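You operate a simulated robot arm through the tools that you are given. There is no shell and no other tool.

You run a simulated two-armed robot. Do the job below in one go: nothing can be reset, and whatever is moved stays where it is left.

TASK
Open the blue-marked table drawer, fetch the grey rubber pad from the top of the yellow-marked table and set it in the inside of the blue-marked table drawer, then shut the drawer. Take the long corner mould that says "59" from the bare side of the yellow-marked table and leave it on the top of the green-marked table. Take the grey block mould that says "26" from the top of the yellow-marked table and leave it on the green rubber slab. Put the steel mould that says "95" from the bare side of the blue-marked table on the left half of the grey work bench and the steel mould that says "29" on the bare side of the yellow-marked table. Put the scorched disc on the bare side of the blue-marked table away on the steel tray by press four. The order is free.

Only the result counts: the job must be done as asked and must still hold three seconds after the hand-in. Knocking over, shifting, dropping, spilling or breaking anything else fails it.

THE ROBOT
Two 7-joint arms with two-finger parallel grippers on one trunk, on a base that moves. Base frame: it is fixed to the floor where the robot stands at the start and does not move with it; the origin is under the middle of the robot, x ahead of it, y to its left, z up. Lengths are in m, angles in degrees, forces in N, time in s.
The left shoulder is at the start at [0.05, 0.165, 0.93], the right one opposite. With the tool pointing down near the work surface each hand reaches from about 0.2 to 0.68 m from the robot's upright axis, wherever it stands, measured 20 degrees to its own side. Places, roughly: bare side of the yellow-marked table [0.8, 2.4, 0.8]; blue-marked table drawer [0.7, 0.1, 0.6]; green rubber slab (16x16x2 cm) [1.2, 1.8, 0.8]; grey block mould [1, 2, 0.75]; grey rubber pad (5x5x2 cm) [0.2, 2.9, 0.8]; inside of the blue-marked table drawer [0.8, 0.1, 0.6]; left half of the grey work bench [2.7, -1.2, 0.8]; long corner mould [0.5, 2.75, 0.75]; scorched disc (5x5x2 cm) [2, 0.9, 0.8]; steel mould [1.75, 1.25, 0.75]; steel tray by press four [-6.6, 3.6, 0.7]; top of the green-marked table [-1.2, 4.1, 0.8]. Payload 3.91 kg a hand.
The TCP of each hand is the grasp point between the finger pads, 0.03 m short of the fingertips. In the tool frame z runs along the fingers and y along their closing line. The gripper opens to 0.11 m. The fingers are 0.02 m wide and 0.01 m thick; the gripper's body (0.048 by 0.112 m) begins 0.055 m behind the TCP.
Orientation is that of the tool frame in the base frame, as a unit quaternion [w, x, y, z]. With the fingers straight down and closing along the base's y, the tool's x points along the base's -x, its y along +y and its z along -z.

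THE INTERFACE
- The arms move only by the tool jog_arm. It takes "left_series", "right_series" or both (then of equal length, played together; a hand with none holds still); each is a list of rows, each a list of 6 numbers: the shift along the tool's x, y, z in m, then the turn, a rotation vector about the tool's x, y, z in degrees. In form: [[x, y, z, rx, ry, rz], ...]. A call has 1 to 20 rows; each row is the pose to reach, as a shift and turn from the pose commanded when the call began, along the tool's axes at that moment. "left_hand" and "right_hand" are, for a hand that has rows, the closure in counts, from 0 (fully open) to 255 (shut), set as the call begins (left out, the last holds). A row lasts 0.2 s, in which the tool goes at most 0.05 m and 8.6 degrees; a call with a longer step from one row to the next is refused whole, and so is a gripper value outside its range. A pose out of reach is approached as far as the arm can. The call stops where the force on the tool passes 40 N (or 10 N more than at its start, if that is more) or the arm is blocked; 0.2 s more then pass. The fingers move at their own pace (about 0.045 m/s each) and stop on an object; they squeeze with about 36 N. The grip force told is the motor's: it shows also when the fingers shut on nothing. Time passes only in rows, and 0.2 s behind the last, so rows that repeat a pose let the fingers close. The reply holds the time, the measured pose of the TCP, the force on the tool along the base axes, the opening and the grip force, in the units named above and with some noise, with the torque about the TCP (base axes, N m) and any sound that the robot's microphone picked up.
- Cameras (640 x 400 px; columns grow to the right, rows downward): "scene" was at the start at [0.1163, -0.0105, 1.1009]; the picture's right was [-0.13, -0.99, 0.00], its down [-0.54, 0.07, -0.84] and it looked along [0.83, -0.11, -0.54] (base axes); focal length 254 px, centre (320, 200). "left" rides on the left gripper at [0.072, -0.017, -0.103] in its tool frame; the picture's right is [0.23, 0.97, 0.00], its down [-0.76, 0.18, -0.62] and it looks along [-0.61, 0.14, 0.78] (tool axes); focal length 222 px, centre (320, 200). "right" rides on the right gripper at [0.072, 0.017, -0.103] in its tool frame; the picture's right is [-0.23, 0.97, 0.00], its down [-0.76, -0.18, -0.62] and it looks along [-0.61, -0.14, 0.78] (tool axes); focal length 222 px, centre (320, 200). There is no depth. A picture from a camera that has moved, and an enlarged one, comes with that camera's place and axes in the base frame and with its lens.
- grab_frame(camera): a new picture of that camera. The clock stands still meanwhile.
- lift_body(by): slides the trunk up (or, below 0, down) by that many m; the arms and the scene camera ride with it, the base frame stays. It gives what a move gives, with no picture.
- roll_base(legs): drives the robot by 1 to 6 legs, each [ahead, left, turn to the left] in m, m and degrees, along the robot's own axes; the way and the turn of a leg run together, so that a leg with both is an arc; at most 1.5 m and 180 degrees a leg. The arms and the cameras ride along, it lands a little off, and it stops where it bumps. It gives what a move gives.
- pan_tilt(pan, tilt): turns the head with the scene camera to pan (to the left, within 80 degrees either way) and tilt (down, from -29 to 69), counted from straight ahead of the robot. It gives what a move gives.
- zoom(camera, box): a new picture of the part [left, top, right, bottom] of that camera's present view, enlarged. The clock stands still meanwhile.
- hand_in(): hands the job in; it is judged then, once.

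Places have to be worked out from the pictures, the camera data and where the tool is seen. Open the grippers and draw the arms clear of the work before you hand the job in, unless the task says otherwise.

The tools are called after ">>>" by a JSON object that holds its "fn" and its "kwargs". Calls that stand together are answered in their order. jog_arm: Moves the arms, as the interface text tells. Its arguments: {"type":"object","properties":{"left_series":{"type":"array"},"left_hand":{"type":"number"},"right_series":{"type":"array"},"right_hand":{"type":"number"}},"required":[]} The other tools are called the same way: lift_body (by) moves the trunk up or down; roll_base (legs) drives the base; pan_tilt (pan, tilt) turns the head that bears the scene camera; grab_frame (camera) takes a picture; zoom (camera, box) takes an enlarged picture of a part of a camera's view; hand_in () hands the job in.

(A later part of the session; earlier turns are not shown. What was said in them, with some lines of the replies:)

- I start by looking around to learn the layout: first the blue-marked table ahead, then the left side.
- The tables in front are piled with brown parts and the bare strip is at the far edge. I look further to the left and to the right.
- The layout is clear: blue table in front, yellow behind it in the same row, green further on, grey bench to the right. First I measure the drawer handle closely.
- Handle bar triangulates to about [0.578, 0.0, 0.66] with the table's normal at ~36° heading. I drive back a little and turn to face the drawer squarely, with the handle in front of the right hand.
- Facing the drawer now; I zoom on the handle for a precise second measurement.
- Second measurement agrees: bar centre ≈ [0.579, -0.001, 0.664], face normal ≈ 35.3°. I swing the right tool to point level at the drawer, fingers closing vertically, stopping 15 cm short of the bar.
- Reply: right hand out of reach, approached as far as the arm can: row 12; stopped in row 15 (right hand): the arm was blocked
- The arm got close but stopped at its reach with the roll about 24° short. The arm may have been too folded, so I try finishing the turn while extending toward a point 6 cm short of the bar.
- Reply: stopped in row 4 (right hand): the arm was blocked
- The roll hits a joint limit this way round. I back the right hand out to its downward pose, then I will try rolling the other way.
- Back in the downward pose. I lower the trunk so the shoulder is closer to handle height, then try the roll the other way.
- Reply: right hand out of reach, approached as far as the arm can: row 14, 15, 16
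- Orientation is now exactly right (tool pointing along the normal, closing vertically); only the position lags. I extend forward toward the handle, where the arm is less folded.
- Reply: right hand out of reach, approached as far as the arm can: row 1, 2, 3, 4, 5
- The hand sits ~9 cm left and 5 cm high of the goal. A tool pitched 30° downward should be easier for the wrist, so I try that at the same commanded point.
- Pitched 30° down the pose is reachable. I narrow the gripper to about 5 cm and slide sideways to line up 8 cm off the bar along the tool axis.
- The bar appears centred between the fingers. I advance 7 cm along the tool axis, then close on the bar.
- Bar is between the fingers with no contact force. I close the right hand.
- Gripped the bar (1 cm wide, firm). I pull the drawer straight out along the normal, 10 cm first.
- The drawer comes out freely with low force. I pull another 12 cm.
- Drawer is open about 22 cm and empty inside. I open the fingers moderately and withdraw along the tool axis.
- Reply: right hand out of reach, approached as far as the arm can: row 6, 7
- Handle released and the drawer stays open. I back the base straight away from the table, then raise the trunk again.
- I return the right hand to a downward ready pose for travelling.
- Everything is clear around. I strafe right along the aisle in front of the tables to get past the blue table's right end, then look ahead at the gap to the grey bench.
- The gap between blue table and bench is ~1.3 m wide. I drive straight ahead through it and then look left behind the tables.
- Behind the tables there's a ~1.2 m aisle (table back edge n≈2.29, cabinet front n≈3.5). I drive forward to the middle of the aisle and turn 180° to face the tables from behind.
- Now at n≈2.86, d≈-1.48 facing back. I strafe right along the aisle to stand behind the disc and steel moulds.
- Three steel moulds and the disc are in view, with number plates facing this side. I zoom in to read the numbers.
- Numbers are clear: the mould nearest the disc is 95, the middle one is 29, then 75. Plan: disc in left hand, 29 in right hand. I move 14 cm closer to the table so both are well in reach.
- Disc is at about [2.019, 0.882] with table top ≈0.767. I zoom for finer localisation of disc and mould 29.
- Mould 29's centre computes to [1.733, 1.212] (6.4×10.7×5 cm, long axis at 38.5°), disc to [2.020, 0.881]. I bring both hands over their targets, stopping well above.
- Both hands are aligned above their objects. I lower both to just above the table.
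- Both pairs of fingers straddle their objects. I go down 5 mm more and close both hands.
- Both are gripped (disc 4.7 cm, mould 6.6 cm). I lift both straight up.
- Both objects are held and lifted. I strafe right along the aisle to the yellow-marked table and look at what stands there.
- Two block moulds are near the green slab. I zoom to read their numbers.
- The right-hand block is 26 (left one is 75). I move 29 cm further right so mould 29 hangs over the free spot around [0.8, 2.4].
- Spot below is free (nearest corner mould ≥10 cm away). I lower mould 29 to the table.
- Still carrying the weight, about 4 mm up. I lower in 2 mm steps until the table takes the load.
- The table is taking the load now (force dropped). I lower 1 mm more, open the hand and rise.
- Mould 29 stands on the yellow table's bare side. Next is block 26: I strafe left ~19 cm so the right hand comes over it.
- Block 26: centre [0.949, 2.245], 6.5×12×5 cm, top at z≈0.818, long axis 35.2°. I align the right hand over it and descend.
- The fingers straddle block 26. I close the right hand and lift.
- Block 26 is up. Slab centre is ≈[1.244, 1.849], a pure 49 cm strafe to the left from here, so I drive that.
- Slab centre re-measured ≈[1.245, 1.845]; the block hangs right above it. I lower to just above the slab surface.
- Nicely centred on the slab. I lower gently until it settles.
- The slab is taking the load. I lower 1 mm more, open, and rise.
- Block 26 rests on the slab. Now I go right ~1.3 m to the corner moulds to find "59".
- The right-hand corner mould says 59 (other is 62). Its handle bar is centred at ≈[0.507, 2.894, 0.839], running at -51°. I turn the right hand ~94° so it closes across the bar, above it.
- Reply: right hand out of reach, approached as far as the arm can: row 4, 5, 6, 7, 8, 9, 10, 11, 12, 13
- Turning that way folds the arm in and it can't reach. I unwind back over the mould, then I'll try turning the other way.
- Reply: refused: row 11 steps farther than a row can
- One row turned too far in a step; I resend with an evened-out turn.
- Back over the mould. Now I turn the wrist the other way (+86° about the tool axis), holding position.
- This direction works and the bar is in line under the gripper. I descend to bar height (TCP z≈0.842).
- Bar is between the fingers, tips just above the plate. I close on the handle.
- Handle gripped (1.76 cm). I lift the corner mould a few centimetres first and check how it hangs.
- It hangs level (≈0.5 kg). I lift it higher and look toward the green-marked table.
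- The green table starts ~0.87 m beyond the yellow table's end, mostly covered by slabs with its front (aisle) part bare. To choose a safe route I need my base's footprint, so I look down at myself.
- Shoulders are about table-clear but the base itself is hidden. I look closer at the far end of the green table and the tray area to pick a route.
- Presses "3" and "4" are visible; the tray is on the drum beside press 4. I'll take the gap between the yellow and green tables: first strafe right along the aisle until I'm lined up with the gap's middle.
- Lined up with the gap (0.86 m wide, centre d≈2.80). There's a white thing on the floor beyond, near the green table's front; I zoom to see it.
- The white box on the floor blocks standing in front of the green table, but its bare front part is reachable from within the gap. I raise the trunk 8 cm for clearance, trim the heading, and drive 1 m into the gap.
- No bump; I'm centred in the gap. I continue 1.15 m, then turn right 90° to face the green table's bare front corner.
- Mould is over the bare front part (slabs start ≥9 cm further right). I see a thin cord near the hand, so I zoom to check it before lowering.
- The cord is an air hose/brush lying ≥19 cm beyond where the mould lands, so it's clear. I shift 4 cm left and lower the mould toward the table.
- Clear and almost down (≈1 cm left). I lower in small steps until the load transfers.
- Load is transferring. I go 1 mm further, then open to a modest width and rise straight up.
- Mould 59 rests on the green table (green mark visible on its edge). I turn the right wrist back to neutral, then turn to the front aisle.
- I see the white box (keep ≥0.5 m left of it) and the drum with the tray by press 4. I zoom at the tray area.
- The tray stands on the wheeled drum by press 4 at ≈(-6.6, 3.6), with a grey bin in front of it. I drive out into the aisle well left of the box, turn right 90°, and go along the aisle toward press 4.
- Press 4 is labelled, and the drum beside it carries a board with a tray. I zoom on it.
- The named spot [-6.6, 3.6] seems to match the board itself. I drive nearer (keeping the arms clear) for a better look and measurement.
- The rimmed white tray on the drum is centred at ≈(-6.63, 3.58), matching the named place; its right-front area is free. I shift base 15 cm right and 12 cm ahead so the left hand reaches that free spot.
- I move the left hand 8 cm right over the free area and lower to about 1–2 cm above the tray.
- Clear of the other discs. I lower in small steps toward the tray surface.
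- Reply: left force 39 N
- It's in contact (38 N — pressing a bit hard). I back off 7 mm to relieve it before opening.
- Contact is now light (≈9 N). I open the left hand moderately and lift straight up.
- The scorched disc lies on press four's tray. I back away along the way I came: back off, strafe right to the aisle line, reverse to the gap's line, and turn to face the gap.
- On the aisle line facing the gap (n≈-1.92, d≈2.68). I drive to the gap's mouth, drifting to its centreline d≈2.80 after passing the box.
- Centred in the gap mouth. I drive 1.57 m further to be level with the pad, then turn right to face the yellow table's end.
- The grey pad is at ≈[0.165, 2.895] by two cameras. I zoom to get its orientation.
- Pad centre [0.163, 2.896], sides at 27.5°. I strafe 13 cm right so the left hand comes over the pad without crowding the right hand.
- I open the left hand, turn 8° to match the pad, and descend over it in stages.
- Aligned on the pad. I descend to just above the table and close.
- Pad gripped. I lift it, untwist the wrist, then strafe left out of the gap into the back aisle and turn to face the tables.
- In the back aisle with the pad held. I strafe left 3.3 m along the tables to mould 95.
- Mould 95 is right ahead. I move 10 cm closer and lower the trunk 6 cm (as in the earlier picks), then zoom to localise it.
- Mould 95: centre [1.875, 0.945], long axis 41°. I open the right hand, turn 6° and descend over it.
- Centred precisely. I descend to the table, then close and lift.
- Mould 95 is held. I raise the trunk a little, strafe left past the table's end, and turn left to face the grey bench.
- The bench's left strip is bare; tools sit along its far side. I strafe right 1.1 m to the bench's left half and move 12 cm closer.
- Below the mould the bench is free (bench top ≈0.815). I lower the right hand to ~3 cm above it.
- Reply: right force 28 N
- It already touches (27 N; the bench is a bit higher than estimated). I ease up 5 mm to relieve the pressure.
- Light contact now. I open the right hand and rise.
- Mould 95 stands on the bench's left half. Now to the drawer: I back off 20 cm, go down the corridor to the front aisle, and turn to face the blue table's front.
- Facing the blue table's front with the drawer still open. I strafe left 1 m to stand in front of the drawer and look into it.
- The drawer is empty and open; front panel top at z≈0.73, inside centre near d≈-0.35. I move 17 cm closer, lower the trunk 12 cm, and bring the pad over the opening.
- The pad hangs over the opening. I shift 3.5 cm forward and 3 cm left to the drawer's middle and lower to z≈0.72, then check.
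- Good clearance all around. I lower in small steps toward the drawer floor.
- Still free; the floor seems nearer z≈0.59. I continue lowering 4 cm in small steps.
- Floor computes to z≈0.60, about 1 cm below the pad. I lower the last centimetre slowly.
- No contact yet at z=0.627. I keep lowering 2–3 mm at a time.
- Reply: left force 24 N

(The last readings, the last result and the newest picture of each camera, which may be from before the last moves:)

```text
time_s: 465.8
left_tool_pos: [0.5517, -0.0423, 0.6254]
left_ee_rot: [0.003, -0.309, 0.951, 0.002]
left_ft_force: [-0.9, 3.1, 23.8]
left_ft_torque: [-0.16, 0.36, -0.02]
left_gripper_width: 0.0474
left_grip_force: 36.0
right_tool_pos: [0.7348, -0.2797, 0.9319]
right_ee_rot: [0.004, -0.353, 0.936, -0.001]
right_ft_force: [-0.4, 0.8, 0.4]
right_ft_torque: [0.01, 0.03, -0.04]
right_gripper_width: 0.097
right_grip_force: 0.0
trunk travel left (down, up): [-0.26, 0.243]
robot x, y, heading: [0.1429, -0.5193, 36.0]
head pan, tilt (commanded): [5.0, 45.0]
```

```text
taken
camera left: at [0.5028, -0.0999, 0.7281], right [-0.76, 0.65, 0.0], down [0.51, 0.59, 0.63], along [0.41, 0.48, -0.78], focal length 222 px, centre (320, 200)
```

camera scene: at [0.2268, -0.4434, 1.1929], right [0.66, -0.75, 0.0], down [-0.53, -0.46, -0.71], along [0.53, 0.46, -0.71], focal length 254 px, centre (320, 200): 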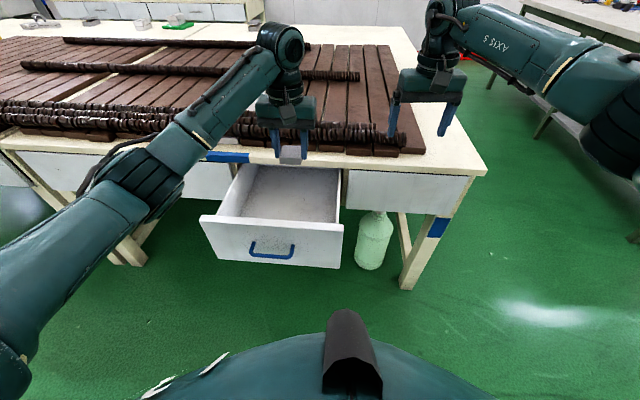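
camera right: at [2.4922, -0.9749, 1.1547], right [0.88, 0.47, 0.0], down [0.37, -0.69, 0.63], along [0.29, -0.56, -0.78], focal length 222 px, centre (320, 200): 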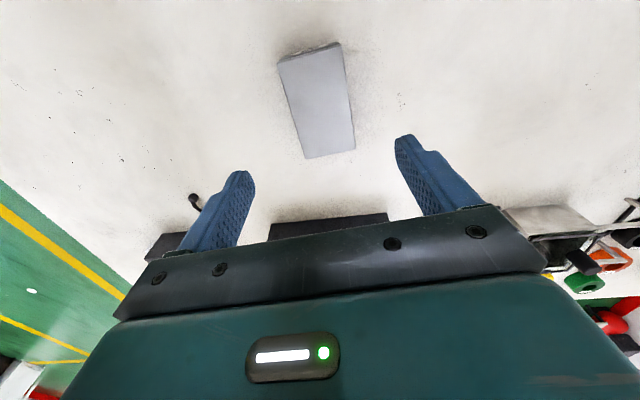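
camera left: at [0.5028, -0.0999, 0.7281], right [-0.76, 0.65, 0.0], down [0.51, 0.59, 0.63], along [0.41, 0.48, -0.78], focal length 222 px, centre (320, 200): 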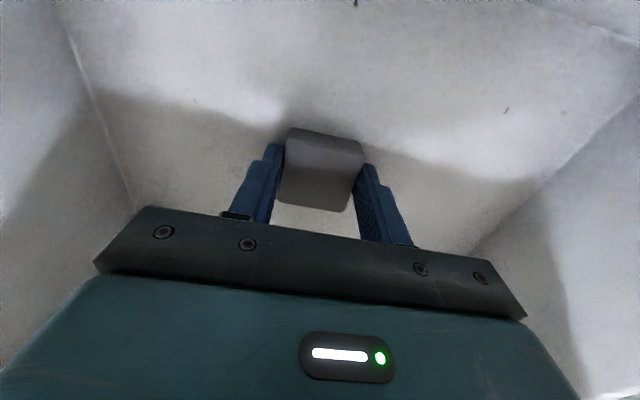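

Contact with the drawer floor (24 N). I ease up 3 mm, open the hand and lift straight out.

>>> {"fn": "jog_arm", "kwargs": {"left_series": [[0, 0, -0.002, 0, 0, 0], [0, 0, -0.0035, 0, 0, 0], [0, 0, -0.0035, 0, 0, 0]]}}

>>> {"fn": "jog_arm", "kwargs": {"left_series": [[0, 0, 0, 0, 0, 0], [0, 0, 0, 0, 0, 0], [0, 0, 0, 0, 0, 0], [0, 0, -0.015, 0, 0, 0], [0, 0, -0.04, 0, 0, 0], [0, 0, -0.08, 0, 0, 0], [0, 0, -0.12, 0, 0, 0], [0, 0, -0.16, 0, 0, 0], [0, 0, -0.2, 0, 0, 0], [0, 0, -0.25, 0, 0, 0], [0, 0, -0.28, 0, 0, 0]], "left_hand": 80}}

>>> {"fn": "grab_frame", "kwargs": {"camera": "scene"}}

>>> {"fn": "grab_frame", "kwargs": {"camera": "left"}}

```text
time_s: 466.6
left_tool_pos: [0.5513, -0.0438, 0.6265]
left_ee_rot: [0.001, -0.309, 0.951, 0.0]
left_ft_force: [-0.4, 0.4, 13.6]
left_ft_torque: [0.16, -0.15, -0.01]
left_gripper_width: 0.0474
left_grip_force: 36.0
right_tool_pos: [0.7364, -0.2786, 0.9317]
right_ee_rot: [0.005, -0.353, 0.936, -0.001]
right_ft_force: [0.4, 0.1, 0.3]
right_ft_torque: [-0.03, 0.02, -0.01]
right_gripper_width: 0.0971
right_grip_force: 0.0
trunk travel left (down, up): [-0.26, 0.243]
robot x, y, heading: [0.1431, -0.5132, 36.2]
head pan, tilt (commanded): [5.0, 45.0]
```

```text
time_s: 469.0
left_tool_pos: [0.5517, -0.0442, 0.9059]
left_ee_rot: [0.0, -0.31, 0.951, 0.002]
left_ft_force: [0.7, 0.0, 0.7]
left_ft_torque: [0.0, -0.02, 0.03]
left_gripper_width: 0.0755
left_grip_force: 0.0
right_tool_pos: [0.7359, -0.278, 0.9294]
right_ee_rot: [0.004, -0.352, 0.936, -0.001]
right_ft_force: [-0.1, -0.3, 0.0]
right_ft_torque: [-0.03, -0.01, -0.01]
right_gripper_width: 0.0968
right_grip_force: 0.0
trunk travel left (down, up): [-0.26, 0.243]
robot x, y, heading: [0.139, -0.5158, 36.2]
head pan, tilt (commanded): [5.0, 45.0]
```

```text
taken
camera scene: at [0.2267, -0.4435, 1.1928], right [0.66, -0.75, 0.0], down [-0.53, -0.46, -0.71], along [0.53, 0.46, -0.71], focal length 254 px, centre (320, 200)
```

scene: 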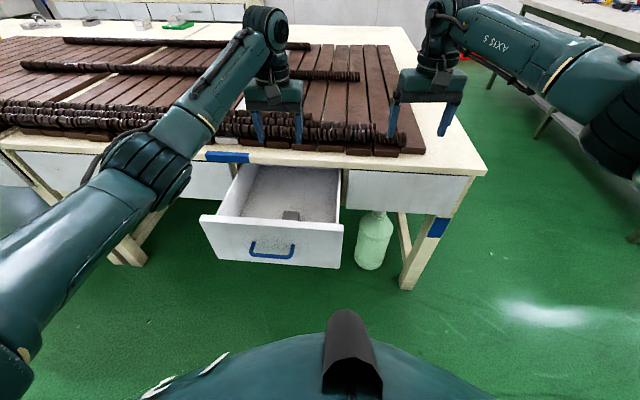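

```text
taken
camera left: at [0.5023, -0.1004, 1.0092], right [-0.76, 0.65, 0.0], down [0.51, 0.59, 0.62], along [0.41, 0.47, -0.78], focal length 222 px, centre (320, 200)
```

left: 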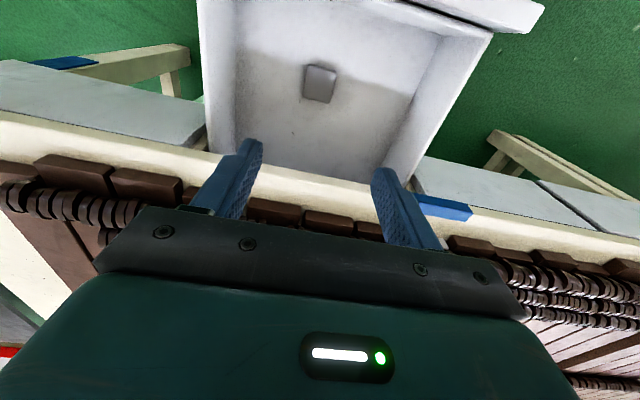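

The pad lies flat inside the drawer. Now to shut it: I back away, shift left to the spot used for pulling, and lower the trunk fully.

>>> {"fn": "roll_base", "kwargs": {"legs": [[-0.42, 0, 0], [0, 0.317, 0]]}}

>>> {"fn": "lift_body", "kwargs": {"by": -0.26}}

>>> {"fn": "jog_arm", "kwargs": {"left_series": [[0.02, 0.01, -0.03, 0, 0, 0], [0.04, 0.025, -0.06, 0, 0, 0], [0.06, 0.04, -0.1, 0, 0, 0], [0.08, 0.055, -0.14, 0, 0, 0], [0.1, 0.07, -0.18, 0, 0, 0], [0.11, 0.08, -0.22, 0, 0, 0], [0.11, 0.08, -0.24, 0, 0, 0]], "right_series": [[0.03, -0.02, -0.012, 0, 0, 0.8], [0.06, -0.04, -0.024, 0, 0, 1.6], [0.09, -0.06, -0.036, 0, 0, 2.4], [0.12, -0.08, -0.048, 0, 0, 3.2], [0.15, -0.1, -0.06, 0, 0, 4], [0.1854, -0.1254, -0.08, 0, 0, 5.3], [0.1854, -0.1254, -0.08, 0, 0, 5.3]]}}

>>> {"fn": "grab_frame", "kwargs": {"camera": "scene"}}

```text
time_s: 474.6
left_tool_pos: [0.0239, -0.0324, 0.9053]
left_ee_rot: [0.0, -0.31, 0.951, 0.0]
left_ft_force: [-0.6, -0.4, 0.3]
left_ft_torque: [0.01, -0.02, 0.0]
left_gripper_width: 0.0756
left_grip_force: 0.0
right_tool_pos: [0.2099, -0.2671, 0.9314]
right_ee_rot: [0.004, -0.355, 0.935, -0.001]
right_ft_force: [-0.1, 0.7, -0.1]
right_ft_torque: [0.02, 0.01, -0.02]
right_gripper_width: 0.097
right_grip_force: 0.0
trunk travel left (down, up): [-0.26, 0.243]
robot x, y, heading: [-0.3857, -0.5037, 35.6]
head pan, tilt (commanded): [5.0, 45.0]
```

```text
time_s: 477.2
left_tool_pos: [0.0226, -0.0349, 0.6457]
left_ee_rot: [0.0, -0.309, 0.951, 0.0]
left_ft_force: [0.2, 0.8, -0.3]
left_ft_torque: [0.02, 0.05, 0.02]
left_gripper_width: 0.0753
left_grip_force: 0.1
right_tool_pos: [0.2097, -0.2668, 0.6705]
right_ee_rot: [0.004, -0.354, 0.935, -0.002]
right_ft_force: [-0.5, 0.0, 0.8]
right_ft_torque: [0.01, 0.01, -0.01]
right_gripper_width: 0.097
right_grip_force: 0.1
trunk travel left (down, up): [0.0, 0.503]
robot x, y, heading: [-0.3837, -0.5029, 36.1]
head pan, tilt (commanded): [5.0, 45.0]
```

```text
time_s: 478.8
left_tool_pos: [-0.1145, -0.0349, 0.8865]
left_ee_rot: [0.001, -0.311, 0.95, 0.0]
left_ft_force: [-0.3, 0.3, -0.7]
left_ft_torque: [0.02, 0.0, 0.02]
left_gripper_width: 0.0754
left_grip_force: 0.0
right_tool_pos: [0.1518, -0.4826, 0.7523]
right_ee_rot: [0.005, -0.309, 0.951, -0.001]
right_ft_force: [0.1, 0.1, 0.3]
right_ft_torque: [0.01, 0.0, -0.02]
right_gripper_width: 0.0971
right_grip_force: 0.1
trunk travel left (down, up): [0.0, 0.503]
robot x, y, heading: [-0.3886, -0.5053, 35.8]
head pan, tilt (commanded): [5.0, 45.0]
```

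```text
taken
camera scene: at [-0.3001, -0.4337, 0.9328], right [0.66, -0.75, 0.0], down [-0.53, -0.47, -0.71], along [0.53, 0.47, -0.71], focal length 254 px, centre (320, 200)
```

scene: 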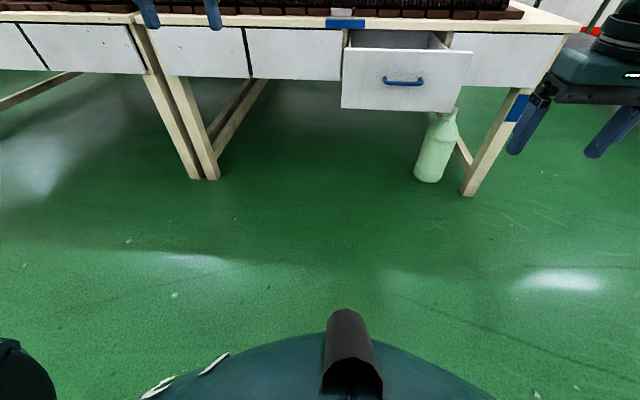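

Right hand is in its ready pose. I swing it into the level-forward (30° down) handle pose, reversing the motion that worked before.

>>> {"fn": "jog_arm", "kwargs": {"right_series": [[0.0018, 0.0118, 0.0025, 3.594, -3.594, -6.225], [0.0035, 0.0237, 0.0049, 7.188, -7.188, -12.45], [0.0053, 0.0355, 0.0074, 10.78, -10.78, -18.68], [0.0071, 0.0474, 0.0098, 14.38, -14.38, -24.9], [0.0088, 0.0592, 0.0123, 17.97, -17.97, -31.13], [0.0106, 0.0711, 0.0148, 21.56, -21.56, -37.35], [0.0124, 0.0829, 0.0172, 25.16, -25.16, -43.58], [0.0142, 0.0948, 0.0197, 28.75, -28.75, -49.8], [0.0159, 0.1066, 0.0222, 32.34, -32.34, -56.03], [0.0177, 0.1185, 0.0246, 35.94, -35.94, -62.25], [0.0195, 0.1303, 0.0271, 39.53, -39.53, -68.48], [0.0212, 0.1422, 0.0295, 43.13, -43.13, -74.7], [0.023, 0.154, 0.032, 46.72, -46.72, -80.93], [0.023, 0.154, 0.032, 46.72, -46.72, -80.93]], "right_hand": 130}}

>>> {"fn": "pan_tilt", "kwargs": {"pan": -5, "tilt": 25}}

>>> {"fn": "grab_frame", "kwargs": {"camera": "scene"}}

>>> {"fn": "grab_frame", "kwargs": {"camera": "right"}}

```text
time_s: 481.8
left_tool_pos: [-0.1132, -0.0339, 0.8843]
left_ee_rot: [0.0, -0.31, 0.951, 0.0]
left_ft_force: [0.4, -0.3, 0.3]
left_ft_torque: [-0.03, -0.06, 0.02]
left_gripper_width: 0.0755
left_grip_force: 0.1
right_tool_pos: [0.0433, -0.3706, 0.7175]
right_ee_rot: [-0.447, 0.772, -0.39, 0.23]
right_ft_force: [0.6, -0.3, 0.4]
right_ft_torque: [0.04, 0.04, -0.01]
right_gripper_width: 0.0539
right_grip_force: 0.0
trunk travel left (down, up): [0.0, 0.503]
robot x, y, heading: [-0.3839, -0.5036, 36.3]
head pan, tilt (commanded): [5.0, 45.0]
```

```text
time_s: 482.7
left_tool_pos: [-0.1138, -0.0351, 0.8862]
left_ee_rot: [0.0, -0.31, 0.951, 0.0]
left_ft_force: [1.2, 0.2, -0.4]
left_ft_torque: [0.05, -0.02, -0.04]
left_gripper_width: 0.0755
left_grip_force: 0.1
right_tool_pos: [0.0438, -0.372, 0.7173]
right_ee_rot: [-0.446, 0.771, -0.391, 0.23]
right_ft_force: [-1.1, -1.0, -0.1]
right_ft_torque: [0.02, 0.0, 0.02]
right_gripper_width: 0.0536
right_grip_force: 0.0
trunk travel left (down, up): [0.0, 0.503]
robot x, y, heading: [-0.3839, -0.5054, 36.2]
head pan, tilt (commanded): [-5.0, 25.0]
```

```text
taken
camera scene: at [-0.2825, -0.4395, 0.9634], right [0.52, -0.86, 0.0], down [-0.36, -0.22, -0.91], along [0.78, 0.47, -0.42], focal length 254 px, centre (320, 200)
```

scene: 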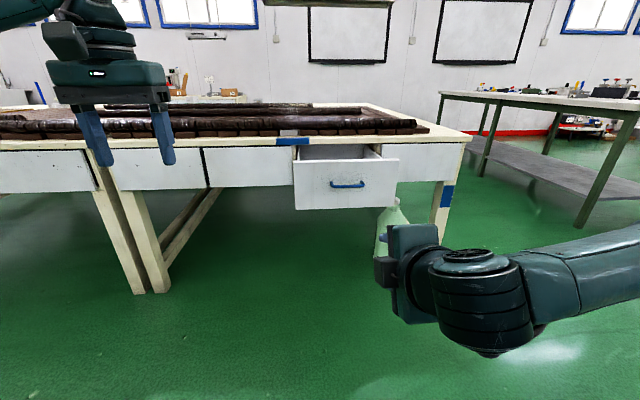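

```text
taken
camera right: at [0.0071, -0.4878, 0.7556], right [-0.52, -0.1, -0.85], down [-0.82, 0.35, 0.46], along [0.25, 0.93, -0.27], focal length 222 px, centre (320, 200)
```

right: 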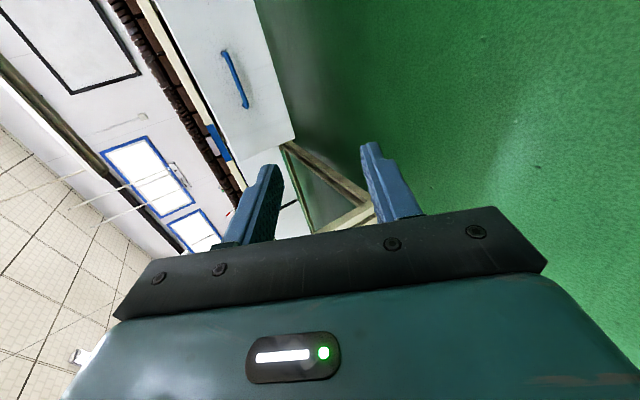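

Same handle pose as before. I drive 34 cm ahead so the fingers come ~9 cm short of the handle, then check alignment.

>>> {"fn": "roll_base", "kwargs": {"legs": [[0.34, 0, -0.3]]}}

>>> {"fn": "grab_frame", "kwargs": {"camera": "right"}}

>>> {"fn": "grab_frame", "kwargs": {"camera": "scene"}}

```text
time_s: 484.9
left_tool_pos: [0.1634, 0.1632, 0.8861]
left_ee_rot: [0.0, -0.307, 0.952, 0.0]
left_ft_force: [0.4, 0.5, 0.2]
left_ft_torque: [-0.02, 0.0, 0.01]
left_gripper_width: 0.0752
left_grip_force: 0.0
right_tool_pos: [0.3185, -0.175, 0.7184]
right_ee_rot: [-0.446, 0.771, -0.393, 0.231]
right_ft_force: [0.2, 0.4, -0.6]
right_ft_torque: [-0.02, 0.0, -0.01]
right_gripper_width: 0.0539
right_grip_force: 0.1
trunk travel left (down, up): [0.0, 0.503]
robot x, y, heading: [-0.1054, -0.3047, 35.7]
head pan, tilt (commanded): [-5.0, 25.0]
```

```text
taken
camera right: at [0.282, -0.2905, 0.7556], right [-0.52, -0.1, -0.85], down [-0.81, 0.35, 0.46], along [0.25, 0.93, -0.27], focal length 222 px, centre (320, 200)
```

right: 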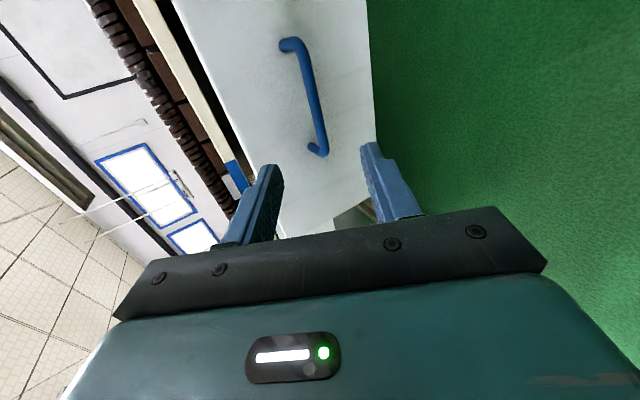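

```text
taken
camera scene: at [-0.0072, -0.2406, 0.9634], right [0.51, -0.86, 0.0], down [-0.36, -0.22, -0.91], along [0.78, 0.46, -0.42], focal length 254 px, centre (320, 200)
```

scene: 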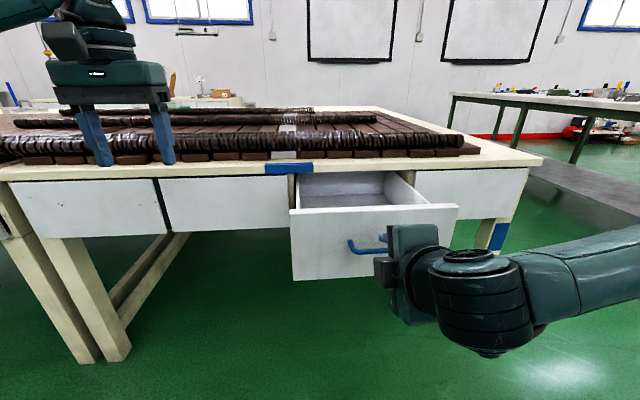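

Handle is in line, slightly (≈1 cm) high. I advance 8.5 cm along the tool axis with a 6 mm upward correction.

>>> {"fn": "jog_arm", "kwargs": {"right_series": [[0.003, -0.002, 0.02, 0, 0, 0], [0.006, -0.004, 0.04, 0, 0, 0], [0.009, -0.006, 0.06, 0, 0, 0], [0.009, -0.006, 0.075, 0, 0, 0], [0.009, -0.006, 0.086, 0, 0, 0], [0.009, -0.006, 0.086, 0, 0, 0]]}}

>>> {"fn": "grab_frame", "kwargs": {"camera": "right"}}

```text
time_s: 486.3
left_tool_pos: [0.1632, 0.1628, 0.8849]
left_ee_rot: [0.0, -0.308, 0.951, 0.0]
left_ft_force: [-0.6, -0.6, -0.1]
left_ft_torque: [0.02, -0.02, -0.01]
left_gripper_width: 0.0755
left_grip_force: 0.0
right_tool_pos: [0.3868, -0.137, 0.6792]
right_ee_rot: [-0.446, 0.771, -0.393, 0.23]
right_ft_force: [0.2, 0.6, -0.1]
right_ft_torque: [0.04, 0.01, -0.01]
right_gripper_width: 0.054
right_grip_force: 0.1
trunk travel left (down, up): [0.0, 0.503]
robot x, y, heading: [-0.1113, -0.3061, 36.0]
head pan, tilt (commanded): [-5.0, 25.0]
```

```text
taken
camera right: at [0.3504, -0.2523, 0.7175], right [-0.52, -0.1, -0.85], down [-0.81, 0.35, 0.46], along [0.25, 0.93, -0.27], focal length 222 px, centre (320, 200)
```

right: 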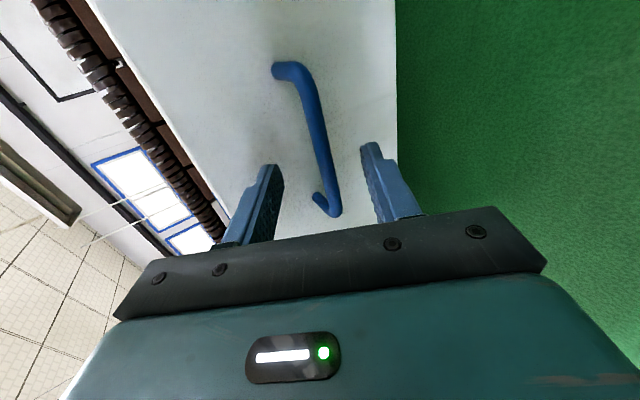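

Same view as at the first grip. I close on the bar.

>>> {"fn": "jog_arm", "kwargs": {"right_series": [[0, 0, 0.002, 0, 0, 0], [0, 0, 0.003, 0, 0, 0], [0, 0, 0.003, 0, 0, 0], [0, 0, 0.003, 0, 0, 0], [0, 0, 0.003, 0, 0, 0]], "right_hand": 255}}

>>> {"fn": "grab_frame", "kwargs": {"camera": "right"}}

```text
time_s: 487.5
left_tool_pos: [0.1644, 0.1634, 0.884]
left_ee_rot: [0.0, -0.307, 0.952, 0.001]
left_ft_force: [-0.2, -0.1, -0.1]
left_ft_torque: [0.01, 0.0, 0.02]
left_gripper_width: 0.0755
left_grip_force: 0.1
right_tool_pos: [0.3885, -0.1362, 0.6745]
right_ee_rot: [-0.443, 0.772, -0.394, 0.228]
right_ft_force: [-2.6, 2.9, -20.8]
right_ft_torque: [0.24, 0.6, -0.37]
right_gripper_width: 0.0098
right_grip_force: 44.5
trunk travel left (down, up): [0.0, 0.503]
robot x, y, heading: [-0.1059, -0.3046, 35.7]
head pan, tilt (commanded): [-5.0, 25.0]
```

```text
taken
camera right: at [0.3527, -0.251, 0.7139], right [-0.53, -0.1, -0.84], down [-0.81, 0.36, 0.46], along [0.25, 0.93, -0.27], focal length 222 px, centre (320, 200)
```

right: 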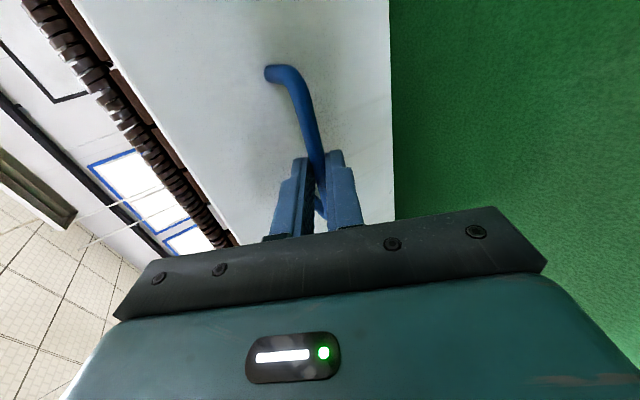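

Gripped the handle (hand is ~4 mm high, so it pulls down 20 N). I relieve that first.

>>> {"fn": "jog_arm", "kwargs": {"right_series": [[0, 0.002, 0.001, 0, 0, 0], [0, 0.0039, 0.0022, 0, 0, 0], [0, 0.0039, 0.0022, 0, 0, 0]]}}

```text
time_s: 488.3
left_tool_pos: [0.1635, 0.1638, 0.8846]
left_ee_rot: [-0.001, -0.307, 0.952, -0.001]
left_ft_force: [0.2, 0.2, -0.3]
left_ft_torque: [0.0, 0.0, -0.01]
left_gripper_width: 0.0756
left_grip_force: 0.1
right_tool_pos: [0.3909, -0.135, 0.6747]
right_ee_rot: [-0.447, 0.769, -0.393, 0.231]
right_ft_force: [-1.6, 0.9, -8.1]
right_ft_torque: [0.32, 0.45, -0.23]
right_gripper_width: 0.0093
right_grip_force: 44.8
trunk travel left (down, up): [0.0, 0.503]
robot x, y, heading: [-0.1071, -0.3047, 35.8]
head pan, tilt (commanded): [-5.0, 25.0]
```

Force is low now. I push the drawer in along the normal, 15 cm first.

>>> {"fn": "jog_arm", "kwargs": {"right_series": [[0, -0.0089, 0.018, 0, 0, 0], [0, -0.0188, 0.0354, 0, 0, 0], [0, -0.0288, 0.0528, 0, 0, 0], [0, -0.0387, 0.0702, 0, 0, 0], [0, -0.0486, 0.0876, 0, 0, 0], [0, -0.0586, 0.105, 0, 0, 0], [0, -0.0685, 0.1224, 0, 0, 0], [0, -0.0735, 0.1311, 0, 0, 0], [0, -0.0735, 0.1311, 0, 0, 0]]}}

>>> {"fn": "grab_frame", "kwargs": {"camera": "scene"}}

```text
time_s: 490.3
left_tool_pos: [0.1632, 0.1634, 0.8853]
left_ee_rot: [0.0, -0.308, 0.951, 0.0]
left_ft_force: [-0.4, 0.0, -0.2]
left_ft_torque: [-0.03, 0.02, 0.0]
left_gripper_width: 0.0758
left_grip_force: 0.0
right_tool_pos: [0.5132, -0.0473, 0.6755]
right_ee_rot: [-0.447, 0.769, -0.394, 0.231]
right_ft_force: [3.5, -3.0, 8.3]
right_ft_torque: [0.58, 0.2, -0.11]
right_gripper_width: 0.0096
right_grip_force: 45.3
trunk travel left (down, up): [0.0, 0.503]
robot x, y, heading: [-0.1099, -0.3051, 35.6]
head pan, tilt (commanded): [-5.0, 25.0]
```

```text
taken
camera scene: at [-0.0077, -0.241, 0.9636], right [0.51, -0.86, 0.0], down [-0.36, -0.22, -0.91], along [0.78, 0.46, -0.42], focal length 254 px, centre (320, 200)
```

scene: 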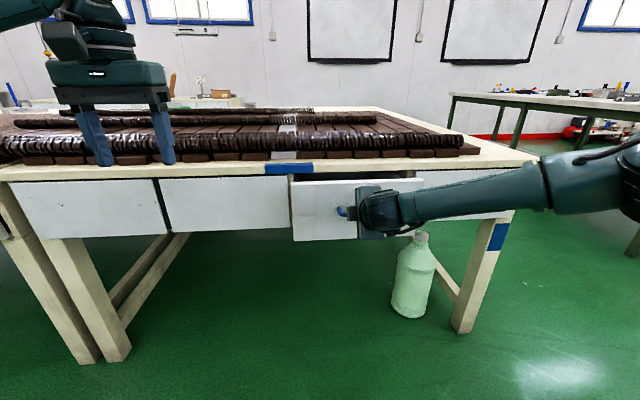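

It's sliding in. I push the remaining ~6.6 cm until it seats.

>>> {"fn": "jog_arm", "kwargs": {"right_series": [[0, -0.0075, 0.013, 0, 0, 0], [0, -0.015, 0.026, 0, 0, 0], [0, -0.0224, 0.0391, 0, 0, 0], [0, -0.0288, 0.0504, 0, 0, 0], [0, -0.0328, 0.0574, 0, 0, 0], [0, -0.0338, 0.0591, 0, 0, 0], [0, -0.0338, 0.0591, 0, 0, 0]]}}

>>> {"fn": "grab_frame", "kwargs": {"camera": "scene"}}

>>> {"fn": "grab_frame", "kwargs": {"camera": "right"}}

```text
time_s: 491.9
left_tool_pos: [0.1629, 0.1612, 0.8869]
left_ee_rot: [0.001, -0.307, 0.952, 0.0]
left_ft_force: [1.0, 0.6, 1.0]
left_ft_torque: [0.0, -0.02, 0.04]
left_gripper_width: 0.0755
left_grip_force: 0.0
right_tool_pos: [0.5663, -0.0088, 0.6756]
right_ee_rot: [-0.447, 0.769, -0.394, 0.231]
right_ft_force: [-5.6, -10.1, 12.3]
right_ft_torque: [0.03, -0.01, -1.07]
right_gripper_width: 0.0098
right_grip_force: 45.2
trunk travel left (down, up): [0.0, 0.503]
robot x, y, heading: [-0.1074, -0.3036, 36.0]
head pan, tilt (commanded): [-5.0, 25.0]
```

```text
taken
camera scene: at [-0.0084, -0.2414, 0.9637], right [0.51, -0.86, 0.0], down [-0.36, -0.22, -0.91], along [0.78, 0.46, -0.42], focal length 254 px, centre (320, 200)
```

scene: 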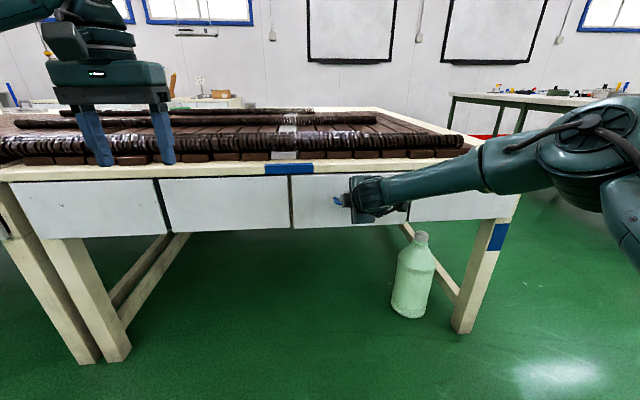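

```text
taken
camera right: at [0.5291, -0.124, 0.7128], right [-0.52, -0.1, -0.85], down [-0.81, 0.36, 0.46], along [0.26, 0.93, -0.27], focal length 222 px, centre (320, 200)
```

right: 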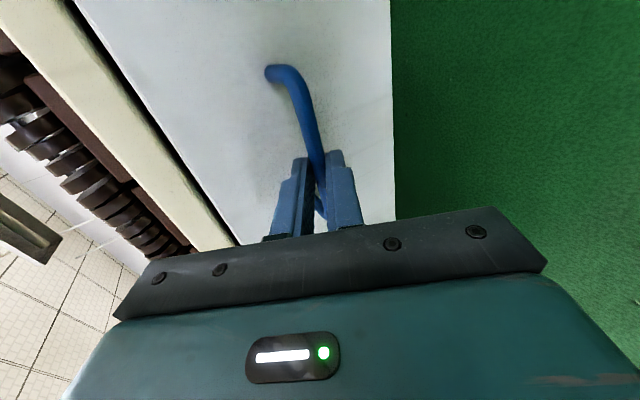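

It matches the original closed position, with the stop starting to push back. I press 4 mm more to make sure it's fully seated.

>>> {"fn": "jog_arm", "kwargs": {"right_series": [[0, -0.001, 0.0017, 0, 0, 0], [0, -0.002, 0.0035, 0, 0, 0], [0, -0.002, 0.0035, 0, 0, 0]]}}

>>> {"fn": "zoom", "kwargs": {"camera": "scene", "box": [220, 130, 460, 280]}}

```text
time_s: 492.5
left_tool_pos: [0.1624, 0.1611, 0.8872]
left_ee_rot: [0.001, -0.307, 0.952, 0.001]
left_ft_force: [0.3, 0.1, 1.0]
left_ft_torque: [0.03, 0.0, 0.0]
left_gripper_width: 0.0756
left_grip_force: 0.0
right_tool_pos: [0.5681, -0.0079, 0.6744]
right_ee_rot: [-0.446, 0.77, -0.395, 0.229]
right_ft_force: [-15.9, -13.6, 9.7]
right_ft_torque: [0.24, 0.27, -0.15]
right_gripper_width: 0.0097
right_grip_force: 44.6
trunk travel left (down, up): [0.0, 0.503]
robot x, y, heading: [-0.1103, -0.3077, 35.4]
head pan, tilt (commanded): [-5.0, 25.0]
stopped in row 3 (right hand): the force on the tool passed its limit at 76 N (the readings are from after the stop); the commanded pose is now the measured one
```

```text
2.67 times, centred on (340, 205) of scene
camera zoom: at [-0.0091, -0.2423, 0.9636], right [0.51, -0.86, 0.0], down [-0.36, -0.21, -0.91], along [0.78, 0.46, -0.42], focal length 677 px, centre (267, 187)
```

zoom: 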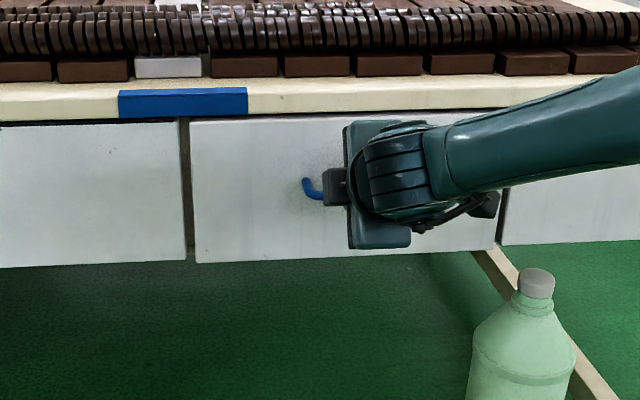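

The drawer is fully shut. I open the fingers and withdraw along the tool axis.

>>> {"fn": "jog_arm", "kwargs": {"right_series": [[0, 0, 0, 0, 0, 0], [0, 0, 0, 0, 0, 0], [0, 0, 0, 0, 0, 0], [0, 0, -0.02, 0, 0, 0], [0, 0, -0.05, 0, 0, 0], [0, 0, -0.08, 0, 0, 0], [0, 0, -0.1, 0, 0, 0]], "right_hand": 130}}

>>> {"fn": "grab_frame", "kwargs": {"camera": "scene"}}

>>> {"fn": "grab_frame", "kwargs": {"camera": "right"}}

```text
time_s: 494.1
left_tool_pos: [0.1628, 0.1629, 0.8851]
left_ee_rot: [-0.001, -0.307, 0.952, 0.0]
left_ft_force: [1.2, 0.6, 0.4]
left_ft_torque: [-0.01, 0.0, 0.03]
left_gripper_width: 0.0754
left_grip_force: 0.0
right_tool_pos: [0.4973, -0.0568, 0.7239]
right_ee_rot: [-0.445, 0.771, -0.394, 0.229]
right_ft_force: [-0.1, -0.9, -0.8]
right_ft_torque: [-0.01, 0.01, -0.02]
right_gripper_width: 0.0538
right_grip_force: 0.1
trunk travel left (down, up): [0.0, 0.503]
robot x, y, heading: [-0.107, -0.3036, 35.9]
head pan, tilt (commanded): [-5.0, 25.0]
```

```text
taken
camera scene: at [-0.0075, -0.241, 0.9634], right [0.51, -0.86, 0.0], down [-0.36, -0.22, -0.91], along [0.78, 0.46, -0.42], focal length 254 px, centre (320, 200)
```

scene: 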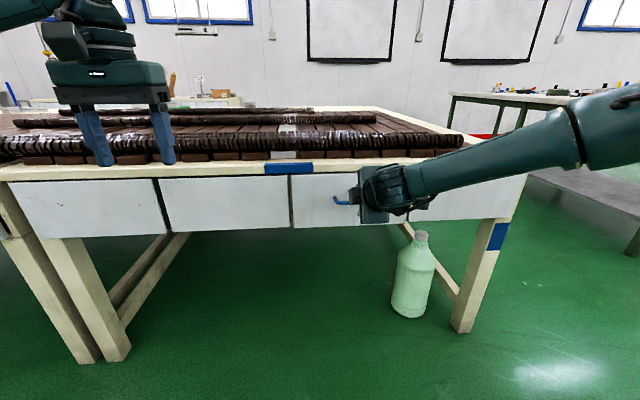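

```text
taken
camera right: at [0.4604, -0.1727, 0.7605], right [-0.53, -0.1, -0.84], down [-0.81, 0.36, 0.46], along [0.25, 0.93, -0.27], focal length 222 px, centre (320, 200)
```

right: 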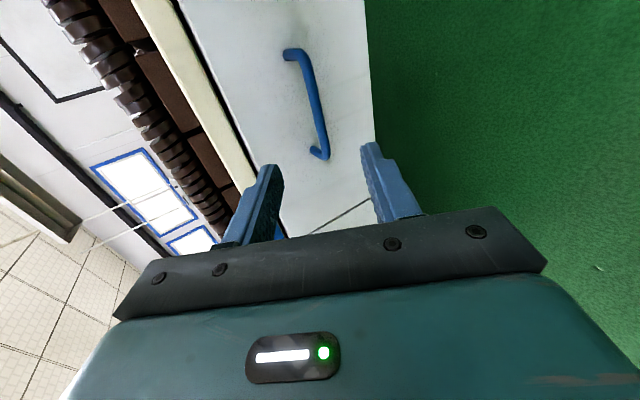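

Handle released and the drawer stays flush. I back the base away, raise the trunk, open both grippers fully, and take a last look.

>>> {"fn": "roll_base", "kwargs": {"legs": [[-0.45, 0, 0]]}}

>>> {"fn": "lift_body", "kwargs": {"by": 0.3}}

>>> {"fn": "jog_arm", "kwargs": {"left_series": [[0, 0, 0, 0, 0, 0], [0, 0, 0, 0, 0, 0], [0, 0, 0, 0, 0, 0], [0, 0, 0, 0, 0, 0]], "right_series": [[0, 0, 0, 0, 0, 0], [0, 0, 0, 0, 0, 0], [0, 0, 0, 0, 0, 0], [0, 0, 0, 0, 0, 0]], "left_hand": 0, "right_hand": 0}}

>>> {"fn": "pan_tilt", "kwargs": {"pan": 5, "tilt": 30}}

>>> {"fn": "grab_frame", "kwargs": {"camera": "scene"}}

>>> {"fn": "zoom", "kwargs": {"camera": "scene", "box": [180, 110, 420, 260]}}

```text
time_s: 496.8
left_tool_pos: [-0.2002, -0.1006, 0.8848]
left_ee_rot: [0.0, -0.307, 0.952, 0.001]
left_ft_force: [0.3, 0.2, -0.2]
left_ft_torque: [-0.01, 0.04, 0.03]
left_gripper_width: 0.0756
left_grip_force: 0.1
right_tool_pos: [0.1338, -0.3204, 0.7214]
right_ee_rot: [-0.444, 0.771, -0.394, 0.229]
right_ft_force: [0.1, 0.2, -0.5]
right_ft_torque: [-0.02, -0.04, 0.01]
right_gripper_width: 0.0541
right_grip_force: 0.0
trunk travel left (down, up): [0.0, 0.503]
robot x, y, heading: [-0.4725, -0.5708, 35.5]
head pan, tilt (commanded): [-5.0, 25.0]
```

```text
time_s: 499.8
left_tool_pos: [-0.2003, -0.1004, 1.1847]
left_ee_rot: [0.0, -0.307, 0.952, 0.0]
left_ft_force: [-0.3, -0.1, 0.5]
left_ft_torque: [0.0, 0.0, 0.0]
left_gripper_width: 0.0756
left_grip_force: 0.2
right_tool_pos: [0.1331, -0.3202, 1.0225]
right_ee_rot: [-0.445, 0.771, -0.394, 0.229]
right_ft_force: [0.3, 0.3, 0.4]
right_ft_torque: [0.02, -0.02, -0.02]
right_gripper_width: 0.0539
right_grip_force: 0.0
trunk travel left (down, up): [-0.3, 0.203]
robot x, y, heading: [-0.4741, -0.5655, 35.6]
head pan, tilt (commanded): [-5.0, 25.0]
```

```text
time_s: 500.8
left_tool_pos: [-0.1995, -0.0999, 1.186]
left_ee_rot: [0.0, -0.306, 0.952, 0.0]
left_ft_force: [0.0, 1.4, 0.1]
left_ft_torque: [0.0, -0.02, 0.0]
left_gripper_width: 0.1099
left_grip_force: 0.1
right_tool_pos: [0.1345, -0.3202, 1.0221]
right_ee_rot: [-0.444, 0.771, -0.394, 0.23]
right_ft_force: [-0.2, -0.8, 0.1]
right_ft_torque: [0.01, 0.02, 0.0]
right_gripper_width: 0.1102
right_grip_force: 0.0
trunk travel left (down, up): [-0.3, 0.203]
robot x, y, heading: [-0.4729, -0.5663, 35.9]
head pan, tilt (commanded): [-5.0, 25.0]
```

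```text
time_s: 501.6
left_tool_pos: [-0.2003, -0.0999, 1.1848]
left_ee_rot: [0.0, -0.306, 0.952, 0.0]
left_ft_force: [0.2, -0.5, -0.5]
left_ft_torque: [0.0, 0.0, 0.02]
left_gripper_width: 0.1098
left_grip_force: 0.0
right_tool_pos: [0.1325, -0.3216, 1.021]
right_ee_rot: [-0.444, 0.771, -0.394, 0.229]
right_ft_force: [-0.9, 0.2, 0.7]
right_ft_torque: [0.0, -0.01, -0.01]
right_gripper_width: 0.1099
right_grip_force: 0.0
trunk travel left (down, up): [-0.3, 0.203]
robot x, y, heading: [-0.4744, -0.5691, 35.7]
head pan, tilt (commanded): [5.0, 30.0]
```

```text
taken
camera scene: at [-0.3824, -0.4913, 1.2555], right [0.65, -0.76, 0.0], down [-0.38, -0.33, -0.87], along [0.66, 0.56, -0.5], focal length 254 px, centre (320, 200)
```

scene: 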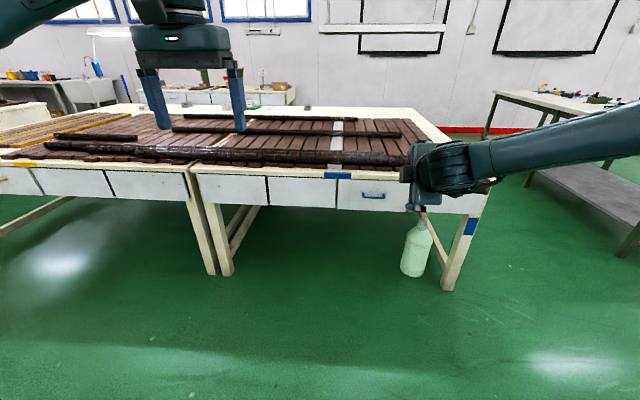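

```text
2.67 times, centred on (300, 185) of scene
camera zoom: at [-0.3824, -0.4913, 1.2555], right [0.65, -0.76, 0.0], down [-0.38, -0.33, -0.87], along [0.66, 0.56, -0.5], focal length 677 px, centre (373, 240)
```

zoom: 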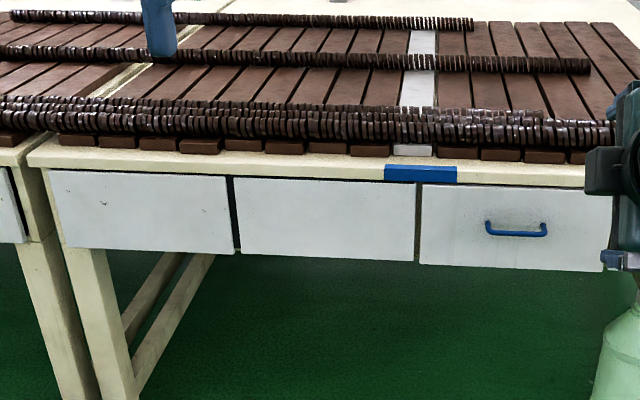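

The drawer front is flush with its neighbours, both grippers are open and clear, and every item has been placed as asked. I hand the job in.

>>> {"fn": "hand_in", "kwargs": {}}

```text
The job is handed in.
```

I did every part of the job and handed it in. The judge's verdict isn't back yet. I checked each placement by camera as I set it down.

| Item | Where it is now |
|---|---|
| Grey rubber pad | Flat inside the blue-marked table drawer. I shut the drawer until it met its stop, and its front is flush with the ones beside it. |
| Long corner mould "59" | On the bare front part of the green-marked table top. |
| Grey block mould "26" | Near the middle of the green rubber slab. |
| Steel mould "95" | On the half of the grey bench that matches the place you gave, about [2.5, -1.0]. |
| Steel mould "29" | On the bare side of the yellow-marked table, about [0.85, 2.41]. |
| Scorched disc | On the large rimmed white tray by press four. |

- **Tray choice:** I took the large rimmed white tray on the drum as the "steel tray". Its centre matches your [-6.6, 3.6], while the smaller white dish and the metal scoop lying on it do not.
- **Firm contacts:** The tool pressed with about 39 N when I set the disc down. Pushing the drawer home peaked at 76 N against its stop. Nothing appeared to shift or break.

Both hands were empty, open and well clear of the tables at hand-in.
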